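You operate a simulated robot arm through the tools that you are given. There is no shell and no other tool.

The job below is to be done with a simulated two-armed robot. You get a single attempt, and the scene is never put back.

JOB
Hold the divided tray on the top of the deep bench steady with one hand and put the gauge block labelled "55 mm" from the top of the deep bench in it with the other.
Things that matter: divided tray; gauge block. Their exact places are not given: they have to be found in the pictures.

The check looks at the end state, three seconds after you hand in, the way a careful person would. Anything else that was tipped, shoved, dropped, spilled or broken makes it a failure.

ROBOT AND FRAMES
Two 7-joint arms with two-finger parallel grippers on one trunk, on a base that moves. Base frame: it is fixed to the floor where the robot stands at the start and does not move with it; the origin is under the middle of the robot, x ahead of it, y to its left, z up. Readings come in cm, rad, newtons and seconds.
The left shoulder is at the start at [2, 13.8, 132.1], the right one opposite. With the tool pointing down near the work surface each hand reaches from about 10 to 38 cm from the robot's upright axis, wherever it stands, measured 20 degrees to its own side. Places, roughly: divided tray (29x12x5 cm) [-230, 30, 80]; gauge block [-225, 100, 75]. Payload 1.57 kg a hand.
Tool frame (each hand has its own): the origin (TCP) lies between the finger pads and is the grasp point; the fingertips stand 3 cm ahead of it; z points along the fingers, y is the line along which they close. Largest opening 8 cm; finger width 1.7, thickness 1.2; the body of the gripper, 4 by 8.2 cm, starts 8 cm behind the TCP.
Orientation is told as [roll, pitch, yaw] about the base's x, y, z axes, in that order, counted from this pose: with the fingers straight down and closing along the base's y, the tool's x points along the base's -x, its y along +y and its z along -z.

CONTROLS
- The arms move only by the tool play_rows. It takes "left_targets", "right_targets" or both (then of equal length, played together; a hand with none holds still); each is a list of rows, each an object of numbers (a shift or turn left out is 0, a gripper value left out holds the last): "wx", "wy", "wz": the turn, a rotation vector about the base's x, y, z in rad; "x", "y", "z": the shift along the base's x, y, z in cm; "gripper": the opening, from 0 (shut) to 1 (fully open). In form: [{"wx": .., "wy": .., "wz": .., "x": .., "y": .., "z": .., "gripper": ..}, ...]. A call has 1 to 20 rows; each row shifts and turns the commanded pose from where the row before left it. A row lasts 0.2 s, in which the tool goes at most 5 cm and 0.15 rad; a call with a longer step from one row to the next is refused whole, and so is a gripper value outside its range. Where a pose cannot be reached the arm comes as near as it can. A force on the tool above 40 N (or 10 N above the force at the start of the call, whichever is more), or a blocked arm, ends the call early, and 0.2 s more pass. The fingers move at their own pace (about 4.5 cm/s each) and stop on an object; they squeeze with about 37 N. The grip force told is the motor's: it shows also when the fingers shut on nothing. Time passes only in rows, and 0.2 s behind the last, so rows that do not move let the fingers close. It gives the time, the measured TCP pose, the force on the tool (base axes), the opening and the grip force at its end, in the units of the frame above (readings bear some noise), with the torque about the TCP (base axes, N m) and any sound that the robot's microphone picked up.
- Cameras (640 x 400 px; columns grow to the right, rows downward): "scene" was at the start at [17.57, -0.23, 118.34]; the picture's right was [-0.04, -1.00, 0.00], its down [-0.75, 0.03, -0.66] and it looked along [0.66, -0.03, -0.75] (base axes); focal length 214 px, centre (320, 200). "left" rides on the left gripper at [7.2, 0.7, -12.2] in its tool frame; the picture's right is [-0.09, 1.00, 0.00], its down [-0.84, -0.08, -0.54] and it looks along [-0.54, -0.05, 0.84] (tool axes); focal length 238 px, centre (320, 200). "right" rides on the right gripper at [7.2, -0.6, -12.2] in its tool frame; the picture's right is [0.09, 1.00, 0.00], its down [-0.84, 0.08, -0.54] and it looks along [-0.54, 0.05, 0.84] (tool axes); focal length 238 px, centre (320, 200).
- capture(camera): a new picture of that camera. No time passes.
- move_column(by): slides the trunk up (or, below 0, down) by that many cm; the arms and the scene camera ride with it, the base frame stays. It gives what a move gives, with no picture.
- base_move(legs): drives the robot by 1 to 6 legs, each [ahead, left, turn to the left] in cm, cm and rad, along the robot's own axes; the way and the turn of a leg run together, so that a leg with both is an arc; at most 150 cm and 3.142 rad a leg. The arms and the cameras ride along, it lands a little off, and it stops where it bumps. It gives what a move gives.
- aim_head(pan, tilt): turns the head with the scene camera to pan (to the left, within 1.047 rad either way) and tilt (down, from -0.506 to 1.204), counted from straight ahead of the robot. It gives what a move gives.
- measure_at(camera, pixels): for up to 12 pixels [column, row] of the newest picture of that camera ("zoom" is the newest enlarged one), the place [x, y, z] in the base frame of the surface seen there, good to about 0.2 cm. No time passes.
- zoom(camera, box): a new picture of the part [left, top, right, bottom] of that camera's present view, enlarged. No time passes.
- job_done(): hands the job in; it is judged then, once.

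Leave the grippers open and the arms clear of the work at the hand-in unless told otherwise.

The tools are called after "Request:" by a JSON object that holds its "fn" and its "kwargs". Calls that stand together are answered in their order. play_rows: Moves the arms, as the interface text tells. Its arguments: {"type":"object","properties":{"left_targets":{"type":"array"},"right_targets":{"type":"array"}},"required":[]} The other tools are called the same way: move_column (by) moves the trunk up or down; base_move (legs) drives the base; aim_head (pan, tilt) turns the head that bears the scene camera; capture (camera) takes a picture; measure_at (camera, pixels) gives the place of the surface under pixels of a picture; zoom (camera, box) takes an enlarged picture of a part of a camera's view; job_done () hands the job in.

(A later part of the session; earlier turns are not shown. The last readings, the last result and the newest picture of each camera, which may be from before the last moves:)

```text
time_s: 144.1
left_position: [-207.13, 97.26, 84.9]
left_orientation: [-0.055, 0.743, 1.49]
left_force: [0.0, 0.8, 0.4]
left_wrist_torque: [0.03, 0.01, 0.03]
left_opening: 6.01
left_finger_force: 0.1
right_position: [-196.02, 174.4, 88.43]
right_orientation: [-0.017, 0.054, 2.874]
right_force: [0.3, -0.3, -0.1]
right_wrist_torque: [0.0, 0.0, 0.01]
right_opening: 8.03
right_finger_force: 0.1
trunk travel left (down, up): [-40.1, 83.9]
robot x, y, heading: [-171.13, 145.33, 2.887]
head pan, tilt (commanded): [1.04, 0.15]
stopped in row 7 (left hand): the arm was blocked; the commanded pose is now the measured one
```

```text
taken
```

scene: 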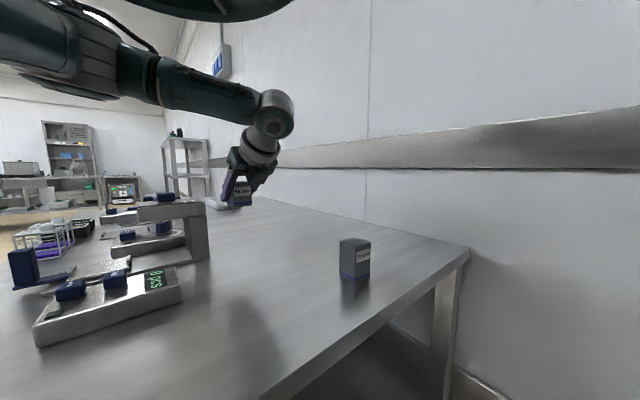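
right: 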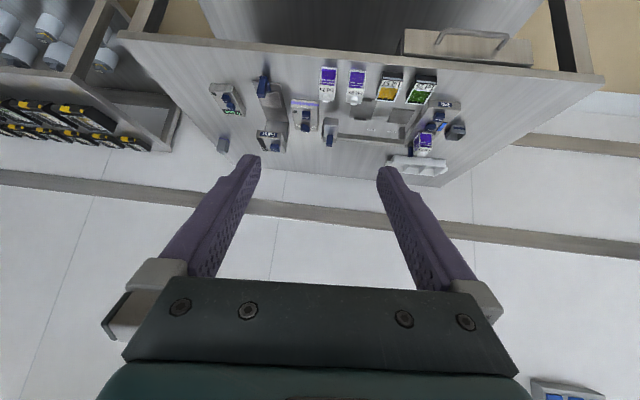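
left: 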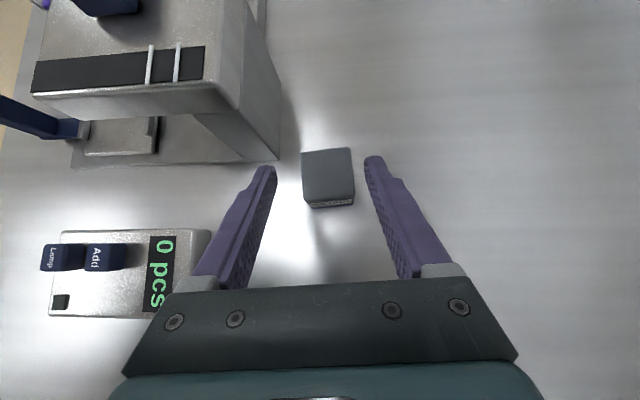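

The arm was blocked again; a teal link is right beside my head in the scene view, so the head (turned far left) is probably in its way. I'll turn the head to the right and try lifting again.

Request:
{"fn": "aim_head", "kwargs": {"pan": -0.6, "tilt": 0.6}}

Request:
{"fn": "play_rows", "kwargs": {"left_targets": [{"z": 0.6}, {"z": 1.2}, {"z": 1.5}, {"z": 1.5}]}}

Request:
{"fn": "capture", "kwargs": {"camera": "left"}}

```text
time_s: 145.8
left_position: [-207.11, 97.28, 84.77]
left_orientation: [-0.053, 0.742, 1.49]
left_force: [0.5, -0.1, -0.6]
left_wrist_torque: [0.03, 0.0, 0.01]
left_opening: 6.01
left_finger_force: 0.0
right_position: [-196.14, 174.21, 88.51]
right_orientation: [-0.019, 0.05, 2.875]
right_force: [-0.8, 0.0, -0.3]
right_wrist_torque: [-0.01, 0.0, 0.0]
right_opening: 7.97
right_finger_force: 0.1
trunk travel left (down, up): [-40.1, 83.9]
robot x, y, heading: [-171.17, 145.19, 2.882]
head pan, tilt (commanded): [-0.6, 0.6]
```

```text
time_s: 147.0
left_position: [-206.73, 98.49, 86.18]
left_orientation: [-0.083, 0.656, 1.466]
left_force: [0.6, -0.5, -0.3]
left_wrist_torque: [-0.01, 0.01, -0.02]
left_opening: 5.99
left_finger_force: 0.1
right_position: [-196.13, 174.16, 88.39]
right_orientation: [-0.019, 0.052, 2.876]
right_force: [-0.6, 0.6, 0.4]
right_wrist_torque: [0.01, 0.0, 0.03]
right_opening: 8.0
right_finger_force: 0.0
trunk travel left (down, up): [-40.1, 83.9]
robot x, y, heading: [-171.22, 145.25, 2.884]
head pan, tilt (commanded): [-0.6, 0.6]
stopped in row 4 (left hand): the arm was blocked; the commanded pose is now the measured one
```

```text
taken
```

left: 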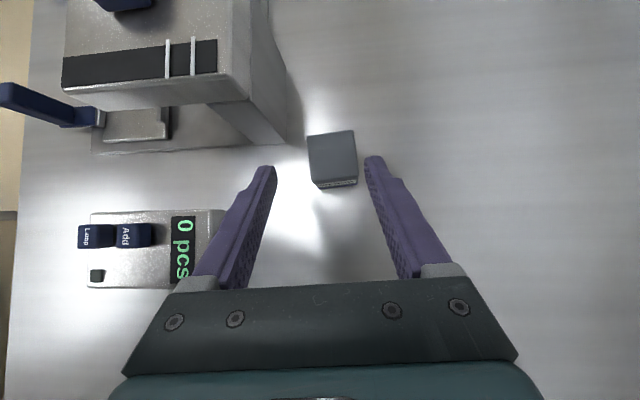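

Still blocked, so it's something else—perhaps a wrist or elbow limit. I'll look up at the left arm.

Request:
{"fn": "aim_head", "kwargs": {"pan": 0.75, "tilt": -0.1}}

Request:
{"fn": "capture", "kwargs": {"camera": "scene"}}

Request:
{"fn": "aim_head", "kwargs": {"pan": 1.04, "tilt": -0.3}}

Request:
{"fn": "capture", "kwargs": {"camera": "scene"}}

```text
time_s: 148.5
left_position: [-206.66, 98.51, 86.19]
left_orientation: [-0.08, 0.655, 1.466]
left_force: [-0.4, -0.2, 0.3]
left_wrist_torque: [-0.02, 0.01, 0.01]
left_opening: 6.01
left_finger_force: 0.2
right_position: [-196.16, 174.24, 88.48]
right_orientation: [-0.018, 0.051, 2.874]
right_force: [-0.6, 1.1, 0.1]
right_wrist_torque: [-0.03, 0.0, -0.02]
right_opening: 8.01
right_finger_force: 0.1
trunk travel left (down, up): [-40.1, 83.9]
robot x, y, heading: [-171.06, 145.28, 2.884]
head pan, tilt (commanded): [0.75, -0.099]
```

```text
taken
```

scene: 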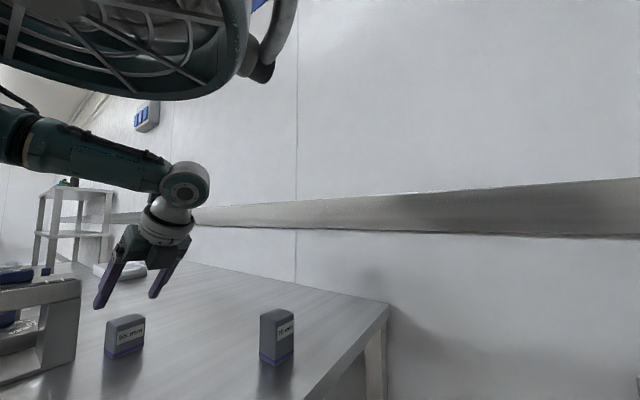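

```text
time_s: 149.3
left_position: [-206.76, 98.53, 86.24]
left_orientation: [-0.081, 0.653, 1.466]
left_force: [-0.1, 0.1, -1.0]
left_wrist_torque: [0.0, -0.02, 0.0]
left_opening: 6.01
left_finger_force: 0.0
right_position: [-196.23, 174.17, 88.57]
right_orientation: [-0.019, 0.052, 2.873]
right_force: [-0.2, 0.4, 0.8]
right_wrist_torque: [0.02, 0.02, -0.01]
right_opening: 8.01
right_finger_force: 0.0
trunk travel left (down, up): [-40.1, 83.9]
robot x, y, heading: [-171.43, 144.86, 2.883]
head pan, tilt (commanded): [1.04, -0.3]
```

```text
taken
```

scene: 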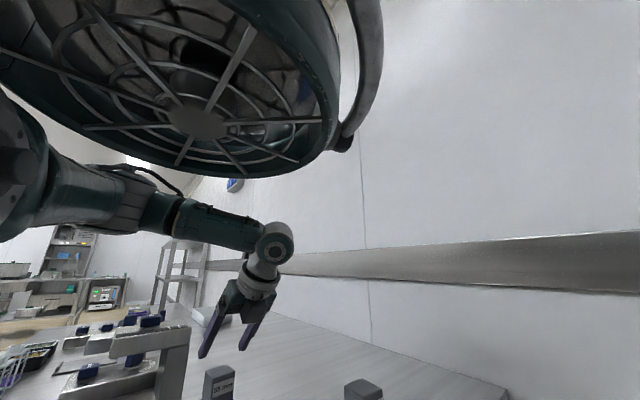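

Request:
{"fn": "measure_at", "kwargs": {"camera": "scene", "pixels": [[15, 150], [20, 200], [60, 180], [80, 220], [110, 190], [130, 225], [155, 210], [180, 215], [220, 225], [275, 235], [260, 275], [215, 90]]}}

```text
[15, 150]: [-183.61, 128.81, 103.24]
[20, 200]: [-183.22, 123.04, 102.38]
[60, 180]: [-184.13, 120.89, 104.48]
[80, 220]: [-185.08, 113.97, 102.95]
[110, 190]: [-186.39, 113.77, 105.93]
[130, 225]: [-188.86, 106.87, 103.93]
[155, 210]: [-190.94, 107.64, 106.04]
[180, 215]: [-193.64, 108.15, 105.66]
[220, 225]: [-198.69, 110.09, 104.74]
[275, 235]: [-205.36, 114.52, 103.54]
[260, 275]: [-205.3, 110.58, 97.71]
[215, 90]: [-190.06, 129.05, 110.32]
```

The elbow is well bent out to the left; the limit is the wrist angle. The fingertips (z≈83) are already above the block (80.3), so I'll bring the tool upright while moving it back toward +y and up, away from the block.

Request:
{"fn": "play_rows", "kwargs": {"left_targets": [{"y": 0.8, "x": 0.2, "z": 0.5, "wx": 0.07}, {"y": 1.2, "x": 0.4, "z": 0.8, "wx": 0.09}, {"y": 1.2, "x": 0.4, "z": 1.0, "wx": 0.1}, {"y": 1.2, "x": 0.5, "z": 1.0, "wx": 0.1}, {"y": 1.2, "x": 0.5, "z": 1.2, "wx": 0.1}, {"y": 1.2, "x": 0.5, "z": 1.2, "wx": 0.1}, {"y": 1.2, "x": 0.5, "z": 1.2, "wx": 0.09}]}}

Request:
{"fn": "capture", "kwargs": {"camera": "scene"}}

```text
time_s: 150.9
left_position: [-204.04, 107.38, 92.01]
left_orientation: [-0.033, -0.034, 1.461]
left_force: [0.2, 0.5, -0.1]
left_wrist_torque: [-0.02, -0.02, 0.0]
left_opening: 6.01
left_finger_force: 0.0
right_position: [-196.23, 174.18, 88.51]
right_orientation: [-0.019, 0.053, 2.875]
right_force: [0.3, -0.3, 0.0]
right_wrist_torque: [-0.02, 0.0, 0.03]
right_opening: 7.99
right_finger_force: 0.1
trunk travel left (down, up): [-40.1, 83.9]
robot x, y, heading: [-171.22, 145.36, 2.888]
head pan, tilt (commanded): [1.04, -0.3]
```

```text
taken
```

scene: 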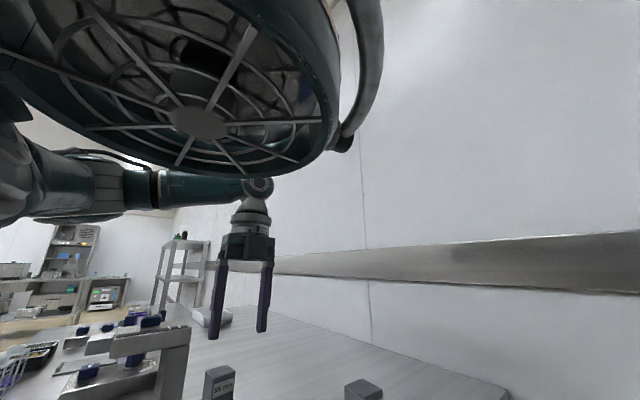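

The tool is upright at [-204, 107.4, 92], clear of everything. Now I'll turn the hand half around about the vertical (+3.0 rad over 20 rows), raising it a little.

Request:
{"fn": "play_rows", "kwargs": {"left_targets": [{"wz": 0.15, "z": 0.5}, {"wz": 0.15, "z": 0.5}, {"wz": 0.15, "z": 0.5}, {"wz": 0.15, "z": 0.5}, {"wz": 0.15, "z": 0.5}, {"wz": 0.15}, {"wz": 0.15}, {"wz": 0.15}, {"wz": 0.15}, {"wz": 0.15}, {"wz": 0.15}, {"wz": 0.15}, {"wz": 0.15}, {"wz": 0.15}, {"wz": 0.15}, {"wz": 0.15}, {"wz": 0.15}, {"wz": 0.15}, {"wz": 0.15}, {"wz": 0.15}]}}

Request:
{"fn": "capture", "kwargs": {"camera": "left"}}

Request:
{"fn": "capture", "kwargs": {"camera": "scene"}}

```text
time_s: 154.0
left_position: [-203.7, 106.36, 95.63]
left_orientation: [-0.017, 0.011, -2.647]
left_force: [-0.2, 0.6, -0.6]
left_wrist_torque: [0.04, -0.02, 0.0]
left_opening: 6.01
left_finger_force: 0.1
right_position: [-196.22, 174.27, 88.48]
right_orientation: [-0.02, 0.052, 2.874]
right_force: [0.0, 0.3, 0.4]
right_wrist_torque: [-0.02, 0.0, -0.01]
right_opening: 7.98
right_finger_force: 0.0
trunk travel left (down, up): [-40.1, 83.9]
robot x, y, heading: [-171.5, 145.04, 2.884]
head pan, tilt (commanded): [1.04, -0.3]
stopped in row 15 (left hand): the force on the tool passed its limit at 71 N (the readings are from after the stop); the commanded pose is now the measured one
```

```text
taken
```

left: 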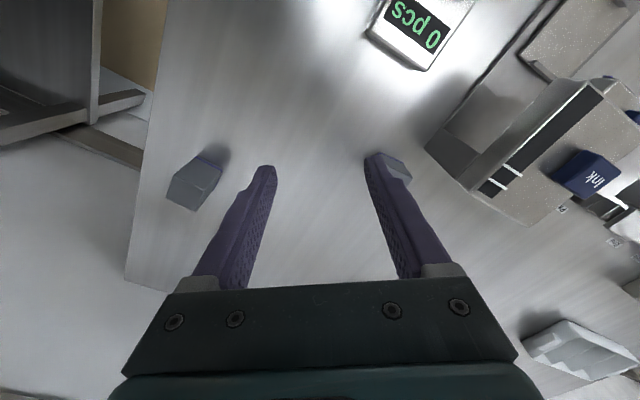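

```text
taken
```

scene: 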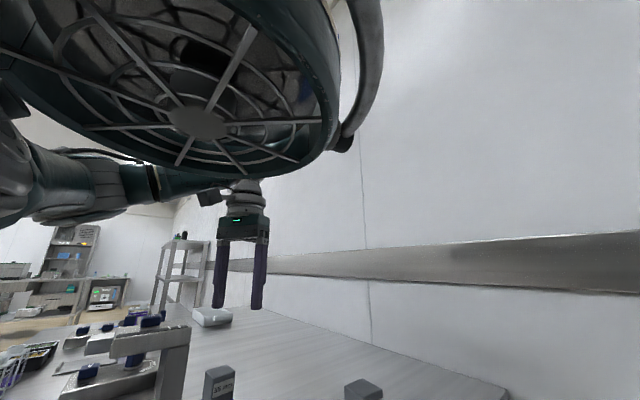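

The hand's camera bracket met its own forearm. I'll tilt the fingers away from the forearm (toward −x −y) about the wrist, which opens room for the bracket, before turning further.

Request:
{"fn": "play_rows", "kwargs": {"left_targets": [{"wx": -0.067, "wy": 0.123, "x": -1.94, "y": -1.05, "z": -0.3}, {"wx": -0.067, "wy": 0.123, "x": -1.94, "y": -1.05, "z": -0.5}, {"wx": -0.067, "wy": 0.123, "x": -1.94, "y": -1.05, "z": -0.8}, {"wx": -0.067, "wy": 0.123, "x": -1.94, "y": -1.05, "z": -1.0}, {"wx": -0.067, "wy": 0.123, "x": -1.94, "y": -1.05, "z": -1.2}]}}

Request:
{"fn": "capture", "kwargs": {"camera": "left"}}

Request:
{"fn": "capture", "kwargs": {"camera": "scene"}}

```text
time_s: 155.2
left_position: [-213.62, 101.03, 92.55]
left_orientation: [-0.031, -0.708, -2.635]
left_force: [0.7, -0.4, -1.3]
left_wrist_torque: [0.01, -0.02, -0.02]
left_opening: 5.98
left_finger_force: 0.1
right_position: [-196.21, 174.12, 88.47]
right_orientation: [-0.019, 0.051, 2.876]
right_force: [0.0, -0.7, -0.2]
right_wrist_torque: [-0.02, -0.02, -0.02]
right_opening: 7.96
right_finger_force: 0.1
trunk travel left (down, up): [-40.1, 83.9]
robot x, y, heading: [-171.06, 145.16, 2.881]
head pan, tilt (commanded): [1.04, -0.3]
```

```text
taken
```

left: 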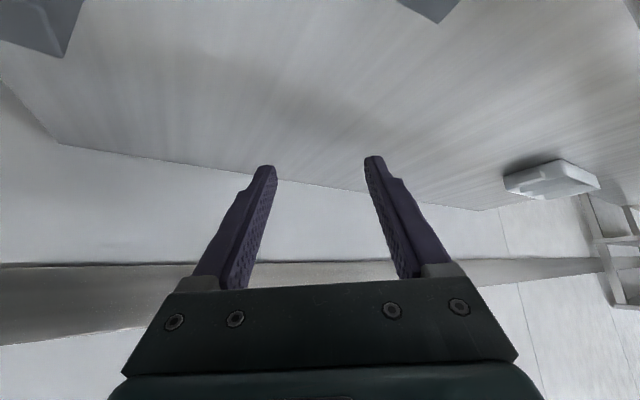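

```text
taken
```

scene: 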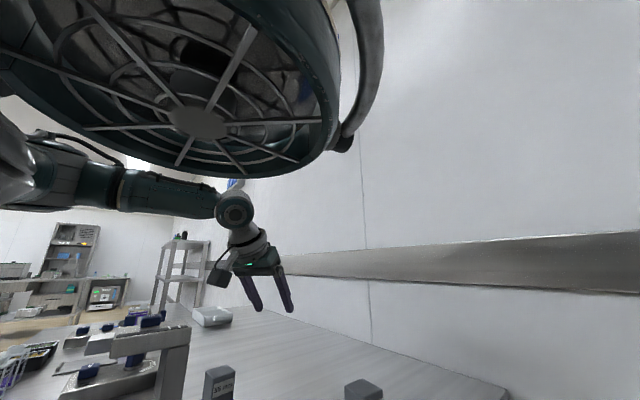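

The hand is now in the usual orientation with its bracket clear. Next I'll swing the finger direction around to −y about the wrist, in an arc.

Request:
{"fn": "play_rows", "kwargs": {"left_targets": [{"wz": 0.146, "x": 0.87, "y": -1.37}, {"wz": 0.146, "x": 1.07, "y": -1.23}, {"wz": 0.146, "x": 1.24, "y": -1.05}, {"wz": 0.146, "x": 1.38, "y": -0.86}, {"wz": 0.146, "x": 1.49, "y": -0.65}, {"wz": 0.146, "x": 1.57, "y": -0.42}, {"wz": 0.146, "x": 1.59, "y": -0.19}]}}

Request:
{"fn": "capture", "kwargs": {"camera": "left"}}

Request:
{"fn": "capture", "kwargs": {"camera": "scene"}}

```text
time_s: 156.6
left_position: [-207.78, 96.61, 94.5]
left_orientation: [-0.211, -0.662, -1.671]
left_force: [-0.6, -1.1, 0.3]
left_wrist_torque: [-0.02, -0.01, 0.0]
left_opening: 5.99
left_finger_force: 0.0
right_position: [-196.09, 174.19, 88.61]
right_orientation: [-0.018, 0.053, 2.875]
right_force: [0.6, -0.3, 0.4]
right_wrist_torque: [0.0, 0.0, 0.0]
right_opening: 7.99
right_finger_force: 0.0
trunk travel left (down, up): [-40.1, 83.9]
robot x, y, heading: [-171.2, 145.36, 2.881]
head pan, tilt (commanded): [1.04, -0.3]
stopped in row 7 (left hand): the arm was blocked; the commanded pose is now the measured one
```

```text
taken
```

left: 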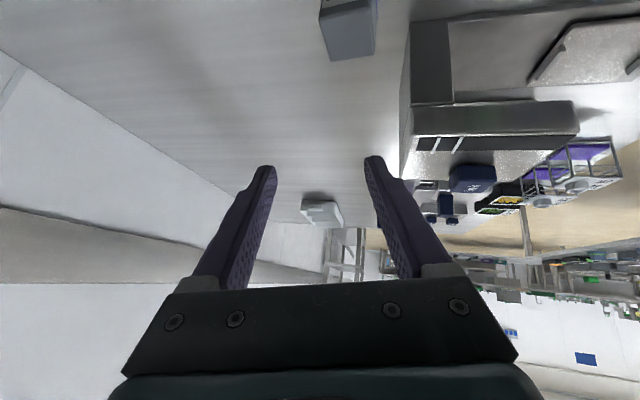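

```text
taken
```

scene: 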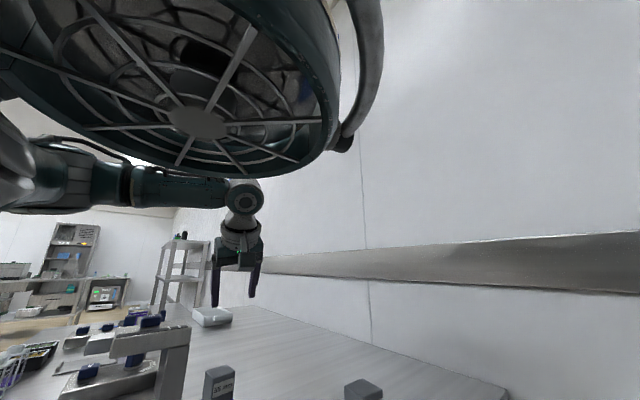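

The wrist limit appears only when the hand is high; lower down the forearm slopes and it is fine. I'll lower 9 cm while correcting the orientation, fingertips staying above the block top.

Request:
{"fn": "play_rows", "kwargs": {"left_targets": [{"z": -1.2, "y": -0.1}, {"z": -1.5, "y": -0.1}, {"z": -1.5, "y": -0.2, "wx": -0.0117, "wy": -0.0263, "wz": 0.0307}, {"z": -1.5, "y": -0.2, "wx": -0.0117, "wy": -0.0263, "wz": 0.0307}, {"z": -1.5, "y": -0.2, "wx": -0.0117, "wy": -0.0263, "wz": 0.0307}, {"z": -0.8, "y": -0.2, "wx": -0.0117, "wy": -0.0263, "wz": 0.0307}, {"wx": -0.0117, "wy": -0.0263, "wz": 0.0307}, {"wx": -0.0117, "wy": -0.0263, "wz": 0.0307}]}}

Request:
{"fn": "capture", "kwargs": {"camera": "left"}}

```text
time_s: 158.4
left_position: [-207.45, 95.26, 86.35]
left_orientation: [0.018, -0.726, -1.631]
left_force: [-0.2, 0.6, -0.6]
left_wrist_torque: [-0.01, -0.04, -0.01]
left_opening: 5.99
left_finger_force: 0.0
right_position: [-196.28, 174.29, 88.51]
right_orientation: [-0.02, 0.053, 2.875]
right_force: [0.8, 0.4, -0.1]
right_wrist_torque: [-0.02, 0.02, 0.01]
right_opening: 7.99
right_finger_force: 0.0
trunk travel left (down, up): [-40.1, 83.9]
robot x, y, heading: [-171.2, 145.32, 2.884]
head pan, tilt (commanded): [1.04, -0.3]
```

```text
taken
```

left: 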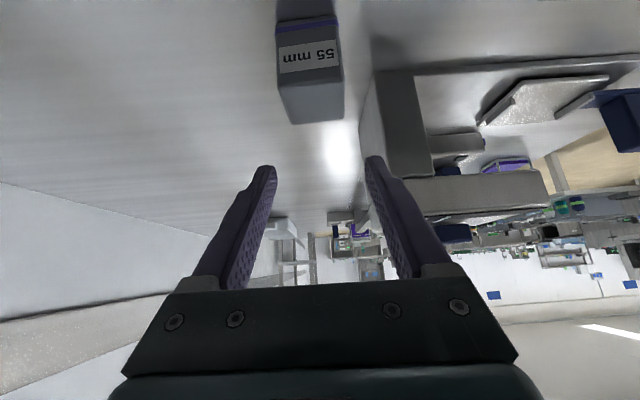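

Orientation is right: the label "55 mm" faces my camera at (310,55). I'll measure the block's edges here to centre the fingers before lowering.

Request:
{"fn": "measure_at", "kwargs": {"camera": "left", "pixels": [[283, 95], [338, 90], [311, 105], [292, 122], [343, 115], [282, 60], [338, 55], [372, 100], [365, 140]]}}

```text
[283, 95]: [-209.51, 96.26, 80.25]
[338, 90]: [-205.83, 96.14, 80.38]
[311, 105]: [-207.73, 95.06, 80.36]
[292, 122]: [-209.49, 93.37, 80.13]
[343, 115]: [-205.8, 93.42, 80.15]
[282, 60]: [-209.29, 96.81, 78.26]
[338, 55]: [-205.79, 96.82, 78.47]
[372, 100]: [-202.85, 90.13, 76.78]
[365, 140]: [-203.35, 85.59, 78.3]
```

Block centre is [-207.65, 95.2]. I'll shift −0.2 cm in x, trim yaw slightly, and lower to z≈78.6.

Request:
{"fn": "play_rows", "kwargs": {"left_targets": [{"x": -0.2, "wz": 0.03}, {"z": -0.8}, {"z": -1.0}, {"z": -1.0}, {"z": -1.0}, {"z": -1.0}, {"z": -1.0}, {"z": -0.8}, {"z": -0.6}, {"z": -0.4}]}}

Request:
{"fn": "capture", "kwargs": {"camera": "left"}}

Request:
{"fn": "aim_head", "kwargs": {"pan": 0.75, "tilt": 0.35}}

Request:
{"fn": "capture", "kwargs": {"camera": "scene"}}

```text
time_s: 160.6
left_position: [-207.69, 95.26, 78.8]
left_orientation: [0.019, -0.727, -1.6]
left_force: [-0.3, 0.1, 0.4]
left_wrist_torque: [0.01, 0.03, -0.03]
left_opening: 6.02
left_finger_force: 0.1
right_position: [-196.11, 174.23, 88.56]
right_orientation: [-0.02, 0.053, 2.874]
right_force: [0.9, 0.5, 0.2]
right_wrist_torque: [-0.02, -0.03, -0.02]
right_opening: 8.02
right_finger_force: 0.0
trunk travel left (down, up): [-40.1, 83.9]
robot x, y, heading: [-171.16, 144.93, 2.878]
head pan, tilt (commanded): [1.04, -0.3]
```

```text
taken
```

left: 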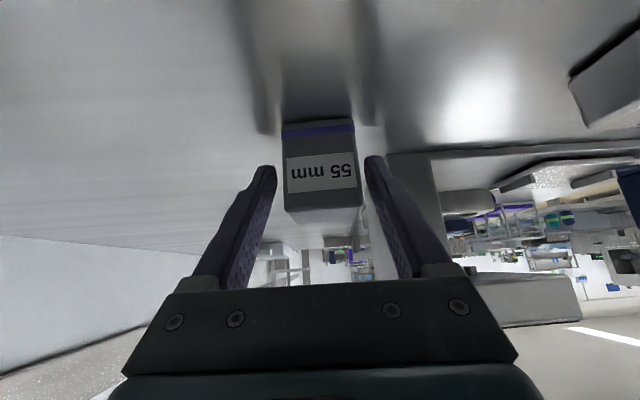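

```text
time_s: 161.7
left_position: [-207.74, 95.38, 78.7]
left_orientation: [0.019, -0.728, -1.599]
left_force: [0.3, -0.5, -0.6]
left_wrist_torque: [-0.01, 0.02, -0.03]
left_opening: 6.0
left_finger_force: 0.1
right_position: [-196.04, 174.2, 88.48]
right_orientation: [-0.018, 0.053, 2.876]
right_force: [0.5, 0.0, 0.0]
right_wrist_torque: [0.02, -0.02, -0.04]
right_opening: 8.0
right_finger_force: 0.1
trunk travel left (down, up): [-40.1, 83.9]
robot x, y, heading: [-171.4, 145.37, 2.884]
head pan, tilt (commanded): [0.75, 0.351]
```

```text
taken
```

scene: 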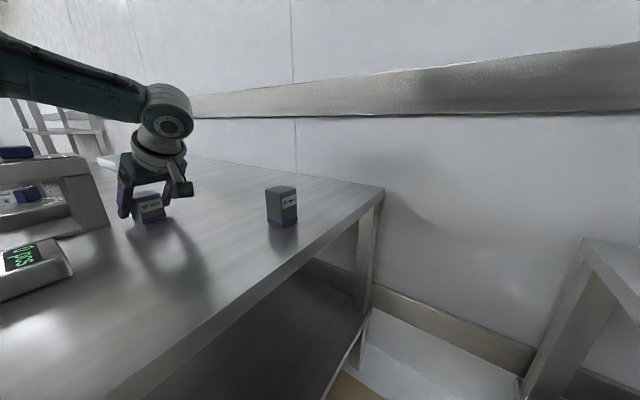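

The block is centred. Closing the gripper and then a slow 1 cm lift with the arm.

Request:
{"fn": "play_rows", "kwargs": {"left_targets": [{"gripper": 0.0}, {}, {}, {}, {}, {}, {}, {"z": 0.2}, {"z": 0.3}, {"z": 0.3}, {"z": 0.3}, {"z": 0.2}, {}]}}

Request:
{"fn": "capture", "kwargs": {"camera": "left"}}

Request:
{"fn": "zoom", "kwargs": {"camera": "scene", "box": [80, 100, 240, 240]}}

```text
time_s: 164.4
left_position: [-207.74, 95.16, 79.92]
left_orientation: [0.018, -0.727, -1.601]
left_force: [0.0, 0.7, -1.7]
left_wrist_torque: [-0.02, 0.0, 0.01]
left_opening: 4.17
left_finger_force: 36.7
right_position: [-196.21, 174.21, 88.53]
right_orientation: [-0.018, 0.053, 2.873]
right_force: [0.2, 0.8, -0.3]
right_wrist_torque: [0.0, 0.03, -0.01]
right_opening: 8.01
right_finger_force: 0.0
trunk travel left (down, up): [-40.1, 83.9]
robot x, y, heading: [-171.09, 145.4, 2.882]
head pan, tilt (commanded): [0.75, 0.351]
```

```text
taken
```

left: 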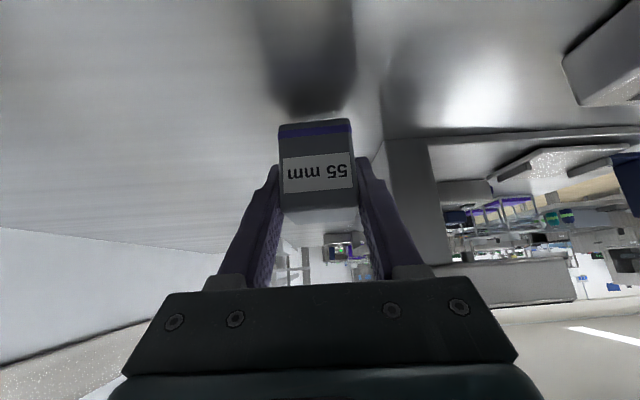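

```text
2.86 times, centred on (160, 170) of scene
```

zoom: 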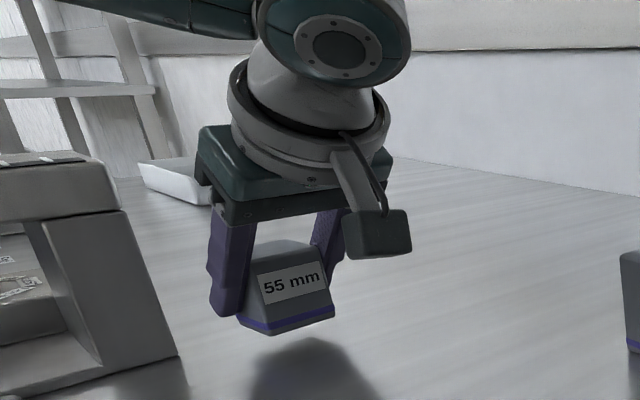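

Securely gripped and upright. I'll lift slowly another 6.5 cm.

Request:
{"fn": "play_rows", "kwargs": {"left_targets": [{"z": 0.2}, {"z": 0.4}, {"z": 0.6}, {"z": 0.7}, {"z": 0.7}, {"z": 0.7}, {"z": 0.7}, {"z": 0.7}, {"z": 0.7}, {"z": 0.6}, {"z": 0.3}, {"z": 0.2}]}}

Request:
{"fn": "capture", "kwargs": {"camera": "left"}}

```text
time_s: 167.1
left_position: [-207.66, 95.2, 86.55]
left_orientation: [0.017, -0.729, -1.599]
left_force: [-0.1, 0.1, -1.3]
left_wrist_torque: [-0.02, 0.0, -0.02]
left_opening: 4.16
left_finger_force: 36.6
right_position: [-196.14, 174.15, 88.6]
right_orientation: [-0.019, 0.052, 2.875]
right_force: [-0.5, 0.3, -0.4]
right_wrist_torque: [-0.01, 0.0, -0.03]
right_opening: 8.0
right_finger_force: 0.1
trunk travel left (down, up): [-40.1, 83.9]
robot x, y, heading: [-171.31, 145.04, 2.889]
head pan, tilt (commanded): [0.75, 0.351]
```

```text
taken
```

left: 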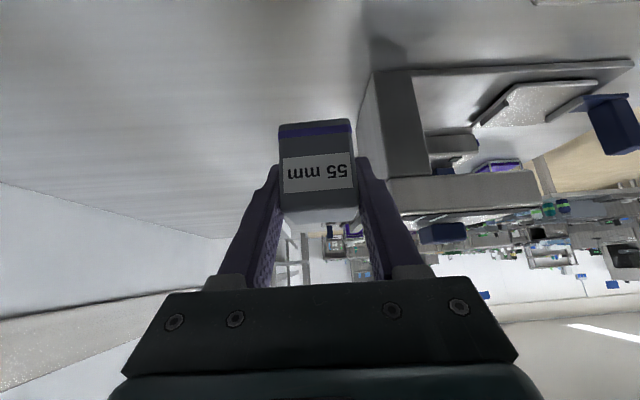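

No slip. Now I'll swing the hand around in an arc (fingers turning from −y toward −x), rising 4.5 cm and drawing back a little.

Request:
{"fn": "play_rows", "kwargs": {"left_targets": [{"wz": -0.08, "x": -0.9, "y": 0.4, "z": 0.3}, {"wz": -0.115, "x": -1.11, "y": 0.72, "z": 0.5}, {"wz": -0.115, "x": -1.08, "y": 0.86, "z": 0.5}, {"wz": -0.115, "x": -1.05, "y": 1.01, "z": 0.5}, {"wz": -0.115, "x": -0.99, "y": 1.14, "z": 0.5}, {"wz": -0.115, "x": -0.92, "y": 1.29, "z": 0.5}, {"wz": -0.115, "x": -0.83, "y": 1.4, "z": 0.5}, {"wz": -0.115, "x": -0.73, "y": 1.51, "z": 0.5}, {"wz": -0.115, "x": -0.62, "y": 1.4, "z": 0.5}, {"wz": -0.035, "x": -0.2, "y": 0.6, "z": 0.2}]}}

Request:
{"fn": "capture", "kwargs": {"camera": "left"}}

Request:
{"fn": "capture", "kwargs": {"camera": "scene"}}

```text
time_s: 169.2
left_position: [-216.14, 105.57, 91.08]
left_orientation: [0.017, -0.725, -2.637]
left_force: [-0.6, -0.7, -1.8]
left_wrist_torque: [0.0, -0.02, 0.01]
left_opening: 4.17
left_finger_force: 37.3
right_position: [-196.15, 174.24, 88.5]
right_orientation: [-0.018, 0.053, 2.875]
right_force: [-0.8, 0.9, 0.8]
right_wrist_torque: [-0.01, -0.01, -0.01]
right_opening: 7.97
right_finger_force: 0.0
trunk travel left (down, up): [-40.1, 83.9]
robot x, y, heading: [-171.37, 145.33, 2.877]
head pan, tilt (commanded): [0.75, 0.351]
```

```text
taken
```

left: 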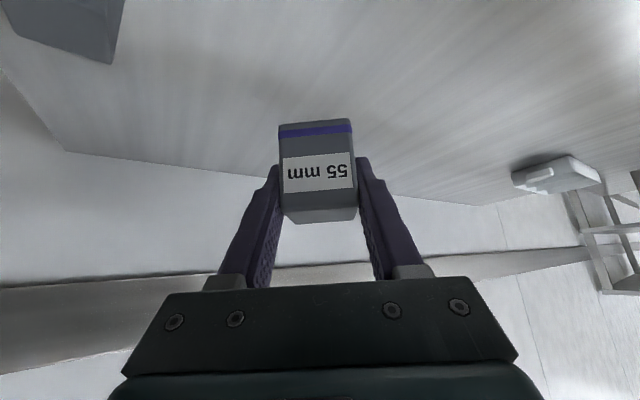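

```text
taken
```

scene: 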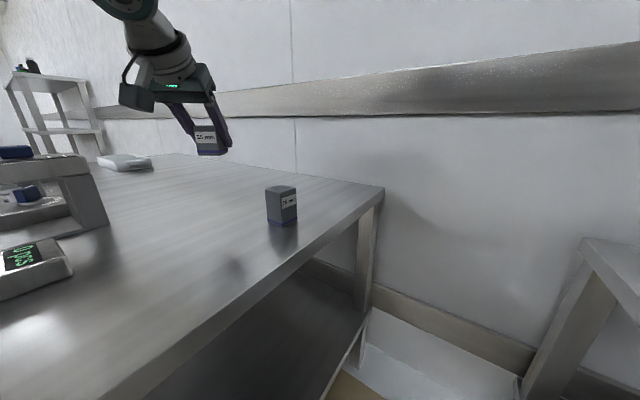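

All good: 4 cm above the neighbour's top even before the next rise. I'll raise it 4 cm and then bring it back in front of me, passing well above the 70 mm block.

Request:
{"fn": "play_rows", "kwargs": {"left_targets": [{"z": 0.4}, {"z": 0.8}, {"z": 0.9}, {"z": 0.9}, {"z": 0.7, "y": 0.5}, {"z": 0.3, "x": 0.2, "y": 1.2, "wz": -0.03}, {"x": 0.3, "y": 1.8, "wz": -0.05}, {"x": 0.3, "y": 2.0, "wz": -0.05}, {"x": 0.3, "y": 2.0, "wz": -0.05}, {"x": 0.3, "y": 2.0, "wz": -0.05}, {"x": 0.3, "y": 2.0, "wz": -0.05}, {"x": 0.3, "y": 2.0, "wz": -0.05}, {"x": 0.3, "y": 2.0, "wz": -0.05}, {"x": 0.3, "y": 2.0, "wz": -0.05}, {"x": 0.3, "y": 2.0, "wz": -0.05}, {"x": 0.3, "y": 2.0, "wz": -0.05}, {"x": 0.3, "y": 2.0, "wz": -0.05}, {"x": 0.3, "y": 2.0, "wz": -0.05}, {"x": 0.3, "y": 1.5, "wz": -0.05}, {"x": 0.2, "y": 0.8, "wz": -0.03}]}}

Request:
{"fn": "capture", "kwargs": {"camera": "left"}}

Request:
{"fn": "capture", "kwargs": {"camera": "scene"}}

```text
time_s: 170.9
left_position: [-213.74, 108.58, 89.72]
left_orientation: [0.114, -0.587, -2.758]
left_force: [0.7, 0.3, -1.9]
left_wrist_torque: [0.02, 0.0, 0.0]
left_opening: 4.16
left_finger_force: 36.7
right_position: [-196.08, 174.3, 88.5]
right_orientation: [-0.019, 0.052, 2.875]
right_force: [0.2, -0.2, -0.3]
right_wrist_torque: [0.0, -0.01, -0.01]
right_opening: 8.0
right_finger_force: 0.1
trunk travel left (down, up): [-40.1, 83.9]
robot x, y, heading: [-171.41, 145.32, 2.884]
head pan, tilt (commanded): [0.75, 0.351]
stopped in row 8 (left hand): the arm was blocked; the commanded pose is now the measured one
```

```text
taken
```

left: 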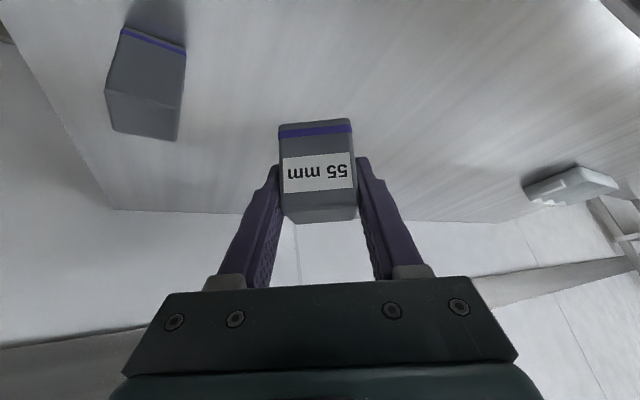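

```text
taken
```

scene: 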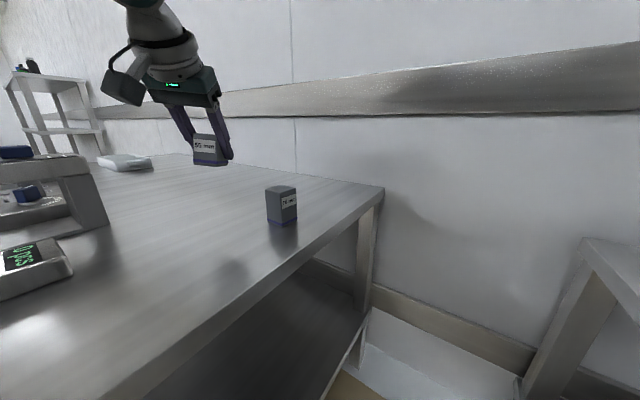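

The arm cannot lift the wrist above shoulder height here, so I'll travel at z≈88.5 instead (block bottom ≈85, still above the 82 cm neighbour). First lower slightly and restore the tilt.

Request:
{"fn": "play_rows", "kwargs": {"left_targets": [{"x": 0.3, "y": 0.4, "z": -0.3, "wx": 0.007, "wy": 0.033, "wz": -0.022}, {"x": 0.3, "y": 0.4, "z": -0.3, "wx": 0.007, "wy": 0.033, "wz": -0.022}, {"x": 0.3, "y": 0.4, "z": -0.3, "wx": 0.007, "wy": 0.033, "wz": -0.022}, {"x": 0.3, "y": 0.4, "z": -0.3, "wx": 0.007, "wy": 0.033, "wz": -0.022}, {"x": 0.3, "y": 0.4, "wx": 0.007, "wy": 0.033, "wz": -0.022}, {}]}}

```text
time_s: 172.5
left_position: [-212.83, 113.8, 86.84]
left_orientation: [-0.085, -0.688, -2.8]
left_force: [0.6, -0.2, -1.8]
left_wrist_torque: [0.05, 0.0, 0.02]
left_opening: 4.18
left_finger_force: 37.5
right_position: [-196.18, 174.2, 88.64]
right_orientation: [-0.02, 0.053, 2.873]
right_force: [0.5, 0.1, -0.5]
right_wrist_torque: [0.01, 0.03, -0.04]
right_opening: 7.99
right_finger_force: 0.0
trunk travel left (down, up): [-40.1, 83.9]
robot x, y, heading: [-171.24, 145.3, 2.881]
head pan, tilt (commanded): [0.75, 0.351]
stopped in row 6 (left hand): the arm was blocked; the commanded pose is now the measured one
```

The arm drifted toward the 70 mm block, so I'll stop and look carefully.

Request:
{"fn": "capture", "kwargs": {"camera": "left"}}

Request:
{"fn": "capture", "kwargs": {"camera": "scene"}}

Request:
{"fn": "zoom", "kwargs": {"camera": "scene", "box": [90, 0, 320, 240]}}

```text
taken
```

left: 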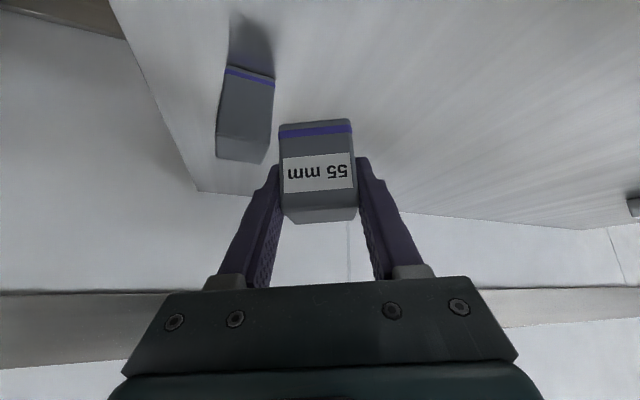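

```text
taken
```

scene: 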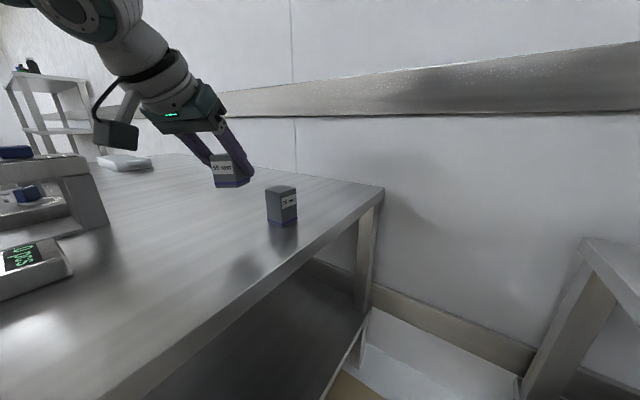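

```text
1.67 times, centred on (205, 120) of scene
```

zoom: 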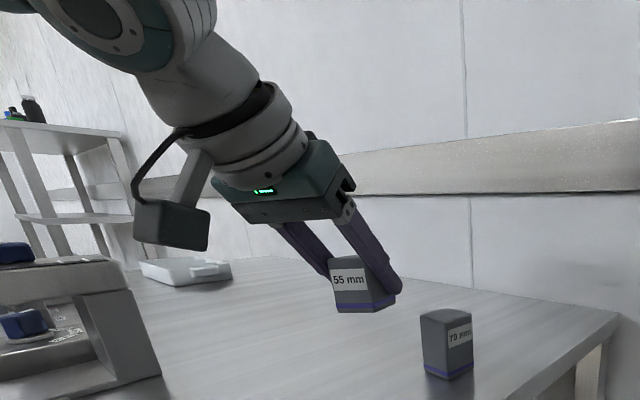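

The hand is near (but above) the 70 mm block. Rather than fight the arm's limits here, I'll carry the block away with the base: a short diagonal move back and to my right moves the hand off the bench's right edge, away from both blocks. First a small leg to see that the grip holds.

Request:
{"fn": "base_move", "kwargs": {"legs": [[-4, -7, 0]]}}

Request:
{"fn": "capture", "kwargs": {"camera": "left"}}

Request:
{"fn": "capture", "kwargs": {"camera": "scene"}}

```text
time_s: 173.6
left_position: [-207.05, 119.55, 86.64]
left_orientation: [-0.081, -0.684, -2.804]
left_force: [-0.1, 0.1, -1.0]
left_wrist_torque: [0.01, 0.0, 0.0]
left_opening: 4.14
left_finger_force: 36.8
right_position: [-190.45, 179.98, 88.58]
right_orientation: [-0.017, 0.052, 2.874]
right_force: [0.4, 0.7, -0.1]
right_wrist_torque: [-0.03, 0.01, 0.0]
right_opening: 7.99
right_finger_force: 0.0
trunk travel left (down, up): [-40.1, 83.9]
robot x, y, heading: [-165.35, 150.73, 2.884]
head pan, tilt (commanded): [0.75, 0.351]
```

```text
taken
```

left: 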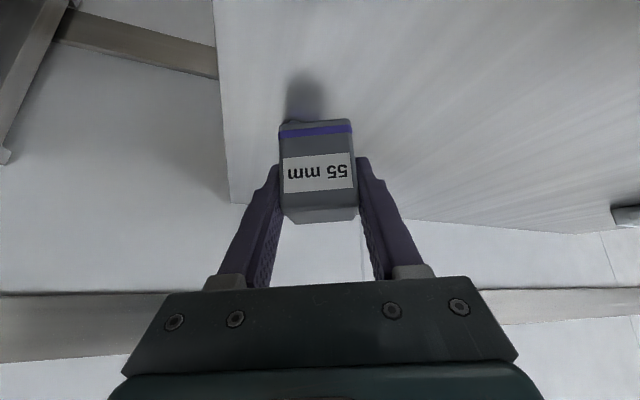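

```text
taken
```

scene: 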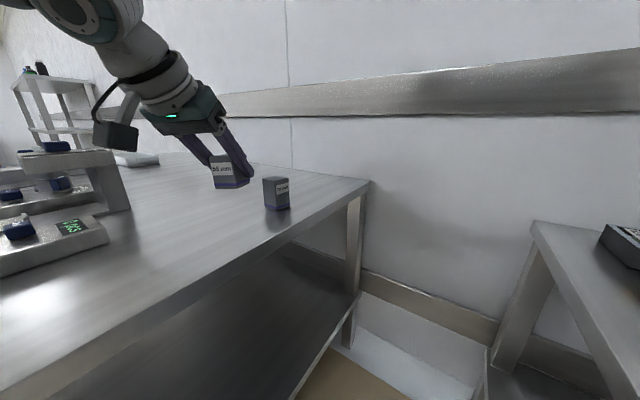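

The grip holds through base motion. I'll continue diagonally: back 9 cm and right 12 cm, then straight back 40 cm into the open aisle.

Request:
{"fn": "base_move", "kwargs": {"legs": [[-9, -11, 0]]}}

Request:
{"fn": "capture", "kwargs": {"camera": "scene"}}

Request:
{"fn": "capture", "kwargs": {"camera": "left"}}

```text
time_s: 174.9
left_position: [-195.47, 127.79, 86.52]
left_orientation: [-0.082, -0.679, -2.801]
left_force: [0.6, 0.6, -1.5]
left_wrist_torque: [-0.02, 0.05, 0.0]
left_opening: 4.18
left_finger_force: 36.7
right_position: [-179.01, 188.41, 88.56]
right_orientation: [-0.018, 0.053, 2.877]
right_force: [0.0, -0.4, -0.6]
right_wrist_torque: [-0.01, 0.01, 0.05]
right_opening: 8.01
right_finger_force: 0.0
trunk travel left (down, up): [-40.1, 83.9]
robot x, y, heading: [-153.94, 159.37, 2.882]
head pan, tilt (commanded): [0.75, 0.351]
```

```text
taken
```

scene: 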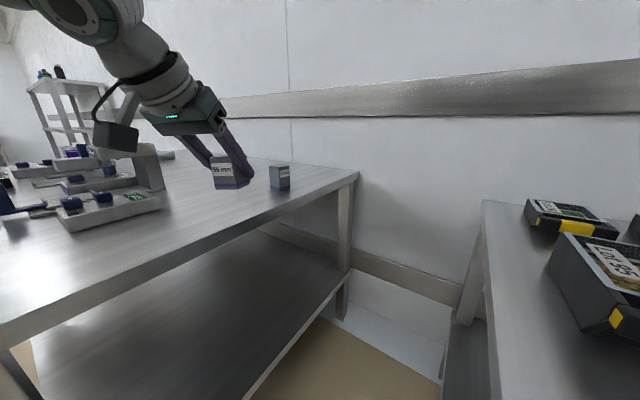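

```text
taken
```

left: 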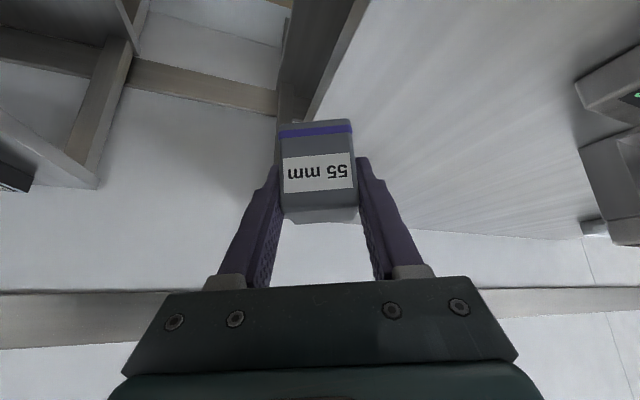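

Now straight back (+x) 40 cm into the aisle.

Request:
{"fn": "base_move", "kwargs": {"legs": [[-38.7, -10.2, 0]]}}

Request:
{"fn": "capture", "kwargs": {"camera": "scene"}}

Request:
{"fn": "capture", "kwargs": {"camera": "left"}}

```text
time_s: 177.4
left_position: [-155.88, 128.52, 86.52]
left_orientation: [-0.082, -0.68, -2.805]
left_force: [-0.1, -0.7, -1.0]
left_wrist_torque: [-0.01, 0.01, 0.0]
left_opening: 4.16
left_finger_force: 37.0
right_position: [-139.11, 188.82, 88.43]
right_orientation: [-0.019, 0.052, 2.873]
right_force: [0.8, -0.4, 0.4]
right_wrist_torque: [0.0, 0.06, -0.04]
right_opening: 8.01
right_finger_force: 0.0
trunk travel left (down, up): [-40.1, 83.9]
robot x, y, heading: [-114.52, 159.44, 2.881]
head pan, tilt (commanded): [0.75, 0.351]
```

```text
taken
```

scene: 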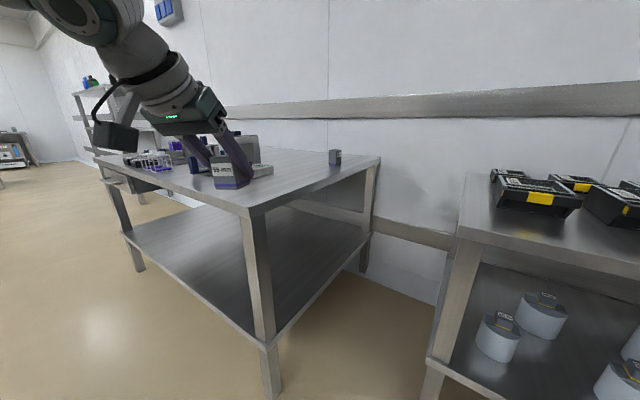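

```text
taken
```

left: 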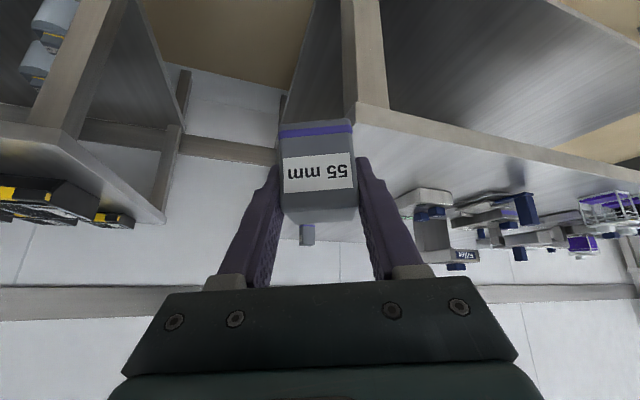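

I'm clear in the aisle with the block held. Now I'll lower the hand 8 cm for arm freedom and bring it in front of me while turning the fingers to my heading.

Request:
{"fn": "play_rows", "kwargs": {"left_targets": [{"z": -0.6}, {"z": -1.2}, {"z": -1.5}, {"z": -1.5}, {"z": -1.5}, {"z": -1.0, "x": 0.2, "y": 0.6}, {"z": -0.5, "x": 0.4, "y": 1.3, "wz": -0.03}, {"x": 0.5, "y": 1.8, "wz": -0.045}, {"x": 0.5, "y": 1.9, "wz": -0.045}, {"x": 0.5, "y": 1.9, "wz": -0.045}, {"x": 0.5, "y": 1.9, "wz": -0.045}, {"x": 0.5, "y": 1.9, "wz": -0.045}, {"x": 0.5, "y": 1.9, "wz": -0.045}, {"x": 0.5, "y": 1.9, "wz": -0.045}, {"x": 0.5, "y": 1.9, "wz": -0.045}, {"x": 0.5, "y": 1.9, "wz": -0.045}, {"x": 0.4, "y": 1.6, "wz": -0.045}, {"x": 0.2, "y": 0.8, "wz": -0.03}]}}

Request:
{"fn": "capture", "kwargs": {"camera": "left"}}

Request:
{"fn": "capture", "kwargs": {"camera": "scene"}}

```text
time_s: 181.2
left_position: [-151.15, 149.78, 78.45]
left_orientation: [-0.082, -0.679, 2.965]
left_force: [0.2, -0.1, -1.7]
left_wrist_torque: [0.02, 0.0, -0.02]
left_opening: 4.14
left_finger_force: 37.3
left hand out of reach, approached as far as the arm can: row 14, 17
right_position: [-139.16, 188.83, 88.55]
right_orientation: [-0.018, 0.054, 2.874]
right_force: [0.2, -0.6, 0.3]
right_wrist_torque: [-0.01, 0.0, -0.02]
right_opening: 8.0
right_finger_force: 0.0
trunk travel left (down, up): [-40.1, 83.9]
robot x, y, heading: [-114.55, 159.43, 2.879]
head pan, tilt (commanded): [0.75, 0.351]
```

```text
taken
```

left: 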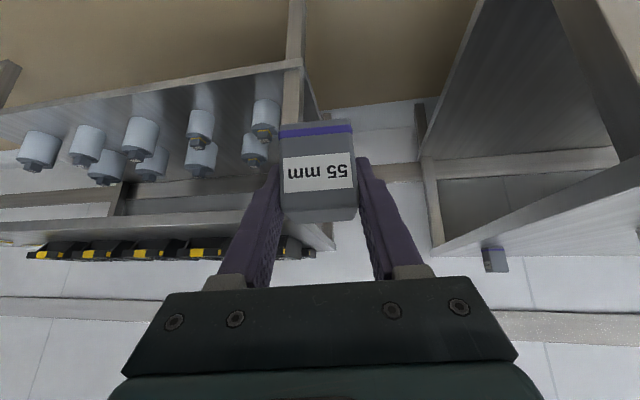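

```text
taken
```

scene: 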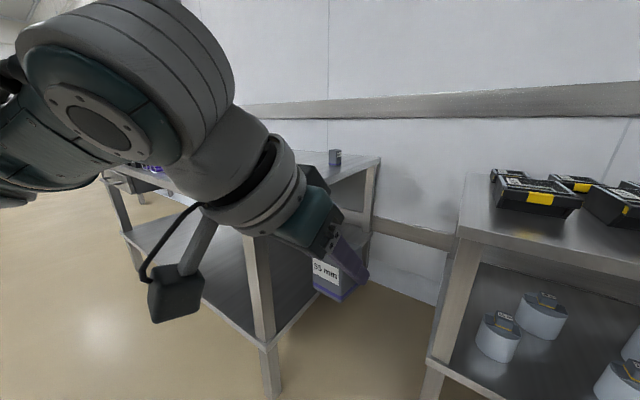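

The block is held in a compact pose in front of me. Now I'll travel along the aisle to the bench's left end: turn slightly left, then slide about 102 cm left twice, keeping the hand ≥10 cm off the bench front. After the first leg I'll check.

Request:
{"fn": "base_move", "kwargs": {"legs": [[0, 0, 0.17], [-8, 100, 0]]}}

Request:
{"fn": "capture", "kwargs": {"camera": "left"}}

Request:
{"fn": "aim_head", "kwargs": {"pan": 0.9, "tilt": 0.5}}

Request:
{"fn": "capture", "kwargs": {"camera": "scene"}}

```text
time_s: 187.0
left_position: [-151.12, 45.53, 78.52]
left_orientation: [-0.085, -0.68, 3.118]
left_force: [-0.4, 0.1, -1.4]
left_wrist_torque: [-0.01, 0.03, -0.02]
left_opening: 4.17
left_finger_force: 37.1
right_position: [-145.18, 85.86, 88.44]
right_orientation: [-0.018, 0.053, 3.021]
right_force: [0.5, -0.7, -0.7]
right_wrist_torque: [0.01, 0.02, 0.0]
right_opening: 8.0
right_finger_force: 0.0
trunk travel left (down, up): [-40.1, 83.9]
robot x, y, heading: [-116.38, 60.71, 3.027]
head pan, tilt (commanded): [0.75, 0.351]
```

```text
taken
```

left: 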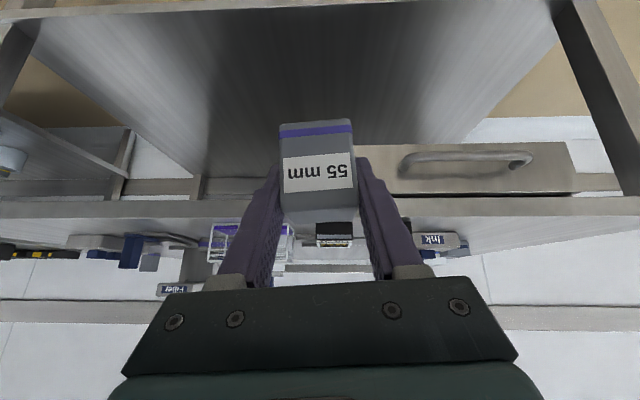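

```text
time_s: 187.7
left_position: [-151.18, 45.66, 78.49]
left_orientation: [-0.084, -0.68, 3.117]
left_force: [0.3, 0.9, -1.9]
left_wrist_torque: [0.02, -0.01, -0.01]
left_opening: 4.15
left_finger_force: 37.6
right_position: [-145.33, 85.83, 88.45]
right_orientation: [-0.018, 0.052, 3.02]
right_force: [0.0, -0.3, 0.6]
right_wrist_torque: [-0.02, 0.01, 0.01]
right_opening: 8.0
right_finger_force: 0.1
trunk travel left (down, up): [-40.1, 83.9]
robot x, y, heading: [-116.6, 60.79, 3.031]
head pan, tilt (commanded): [0.901, 0.499]
```

```text
taken
```

scene: 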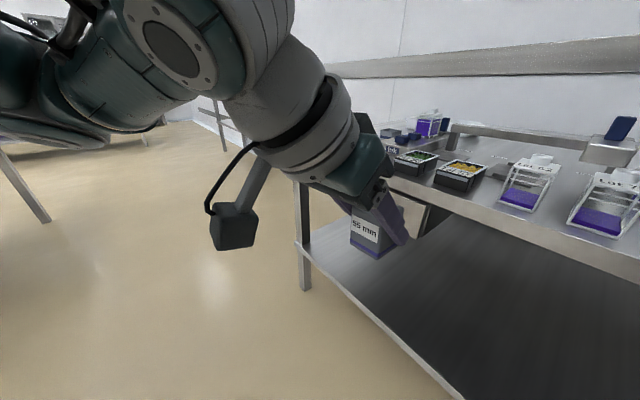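

Travelling well; the block is unchanged in the grip. Next leg: another 105 cm left, past the bench's left end.

Request:
{"fn": "base_move", "kwargs": {"legs": [[-8, 105, 0]]}}

Request:
{"fn": "capture", "kwargs": {"camera": "left"}}

Request:
{"fn": "aim_head", "kwargs": {"pan": -0.3, "tilt": 0.45}}

Request:
{"fn": "capture", "kwargs": {"camera": "scene"}}

```text
time_s: 193.1
left_position: [-155.15, -58.5, 78.52]
left_orientation: [-0.083, -0.678, 3.112]
left_force: [-0.5, 1.2, -1.8]
left_wrist_torque: [0.01, 0.02, 0.0]
left_opening: 4.17
left_finger_force: 37.3
right_position: [-148.93, -18.18, 88.56]
right_orientation: [-0.019, 0.052, 3.016]
right_force: [0.6, 0.9, -0.7]
right_wrist_torque: [0.03, 0.0, -0.01]
right_opening: 8.0
right_finger_force: 0.1
trunk travel left (down, up): [-40.1, 83.9]
robot x, y, heading: [-120.27, -43.3, 3.024]
head pan, tilt (commanded): [0.901, 0.499]
```

```text
taken
```

left: 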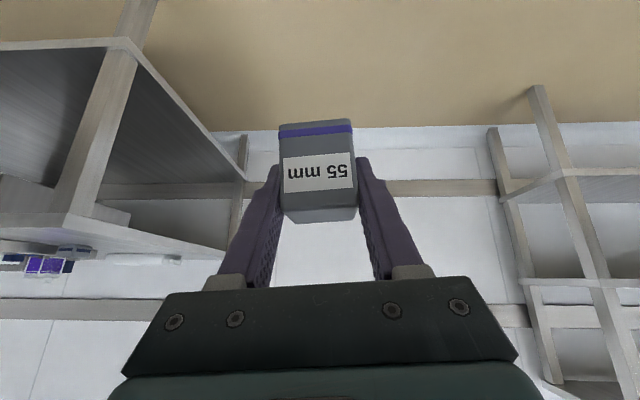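

```text
time_s: 194.5
left_position: [-155.17, -58.46, 78.44]
left_orientation: [-0.083, -0.677, 3.111]
left_force: [0.2, -0.7, -1.7]
left_wrist_torque: [-0.02, -0.01, -0.03]
left_opening: 4.14
left_finger_force: 37.3
right_position: [-149.01, -18.07, 88.53]
right_orientation: [-0.019, 0.053, 3.016]
right_force: [0.4, 0.0, 0.3]
right_wrist_torque: [0.02, -0.01, -0.04]
right_opening: 7.99
right_finger_force: 0.0
trunk travel left (down, up): [-40.1, 83.9]
robot x, y, heading: [-120.44, -43.14, 3.024]
head pan, tilt (commanded): [-0.3, 0.45]
```

```text
taken
```

scene: 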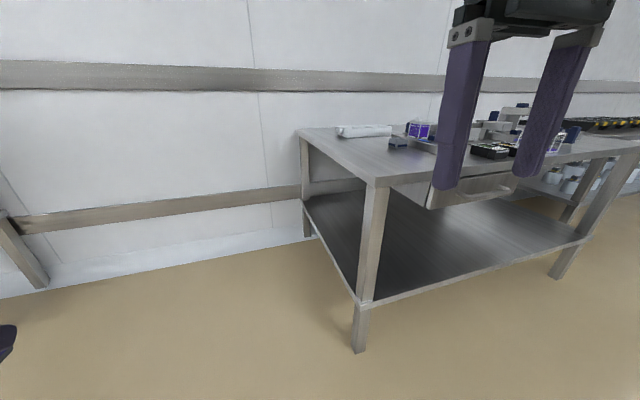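

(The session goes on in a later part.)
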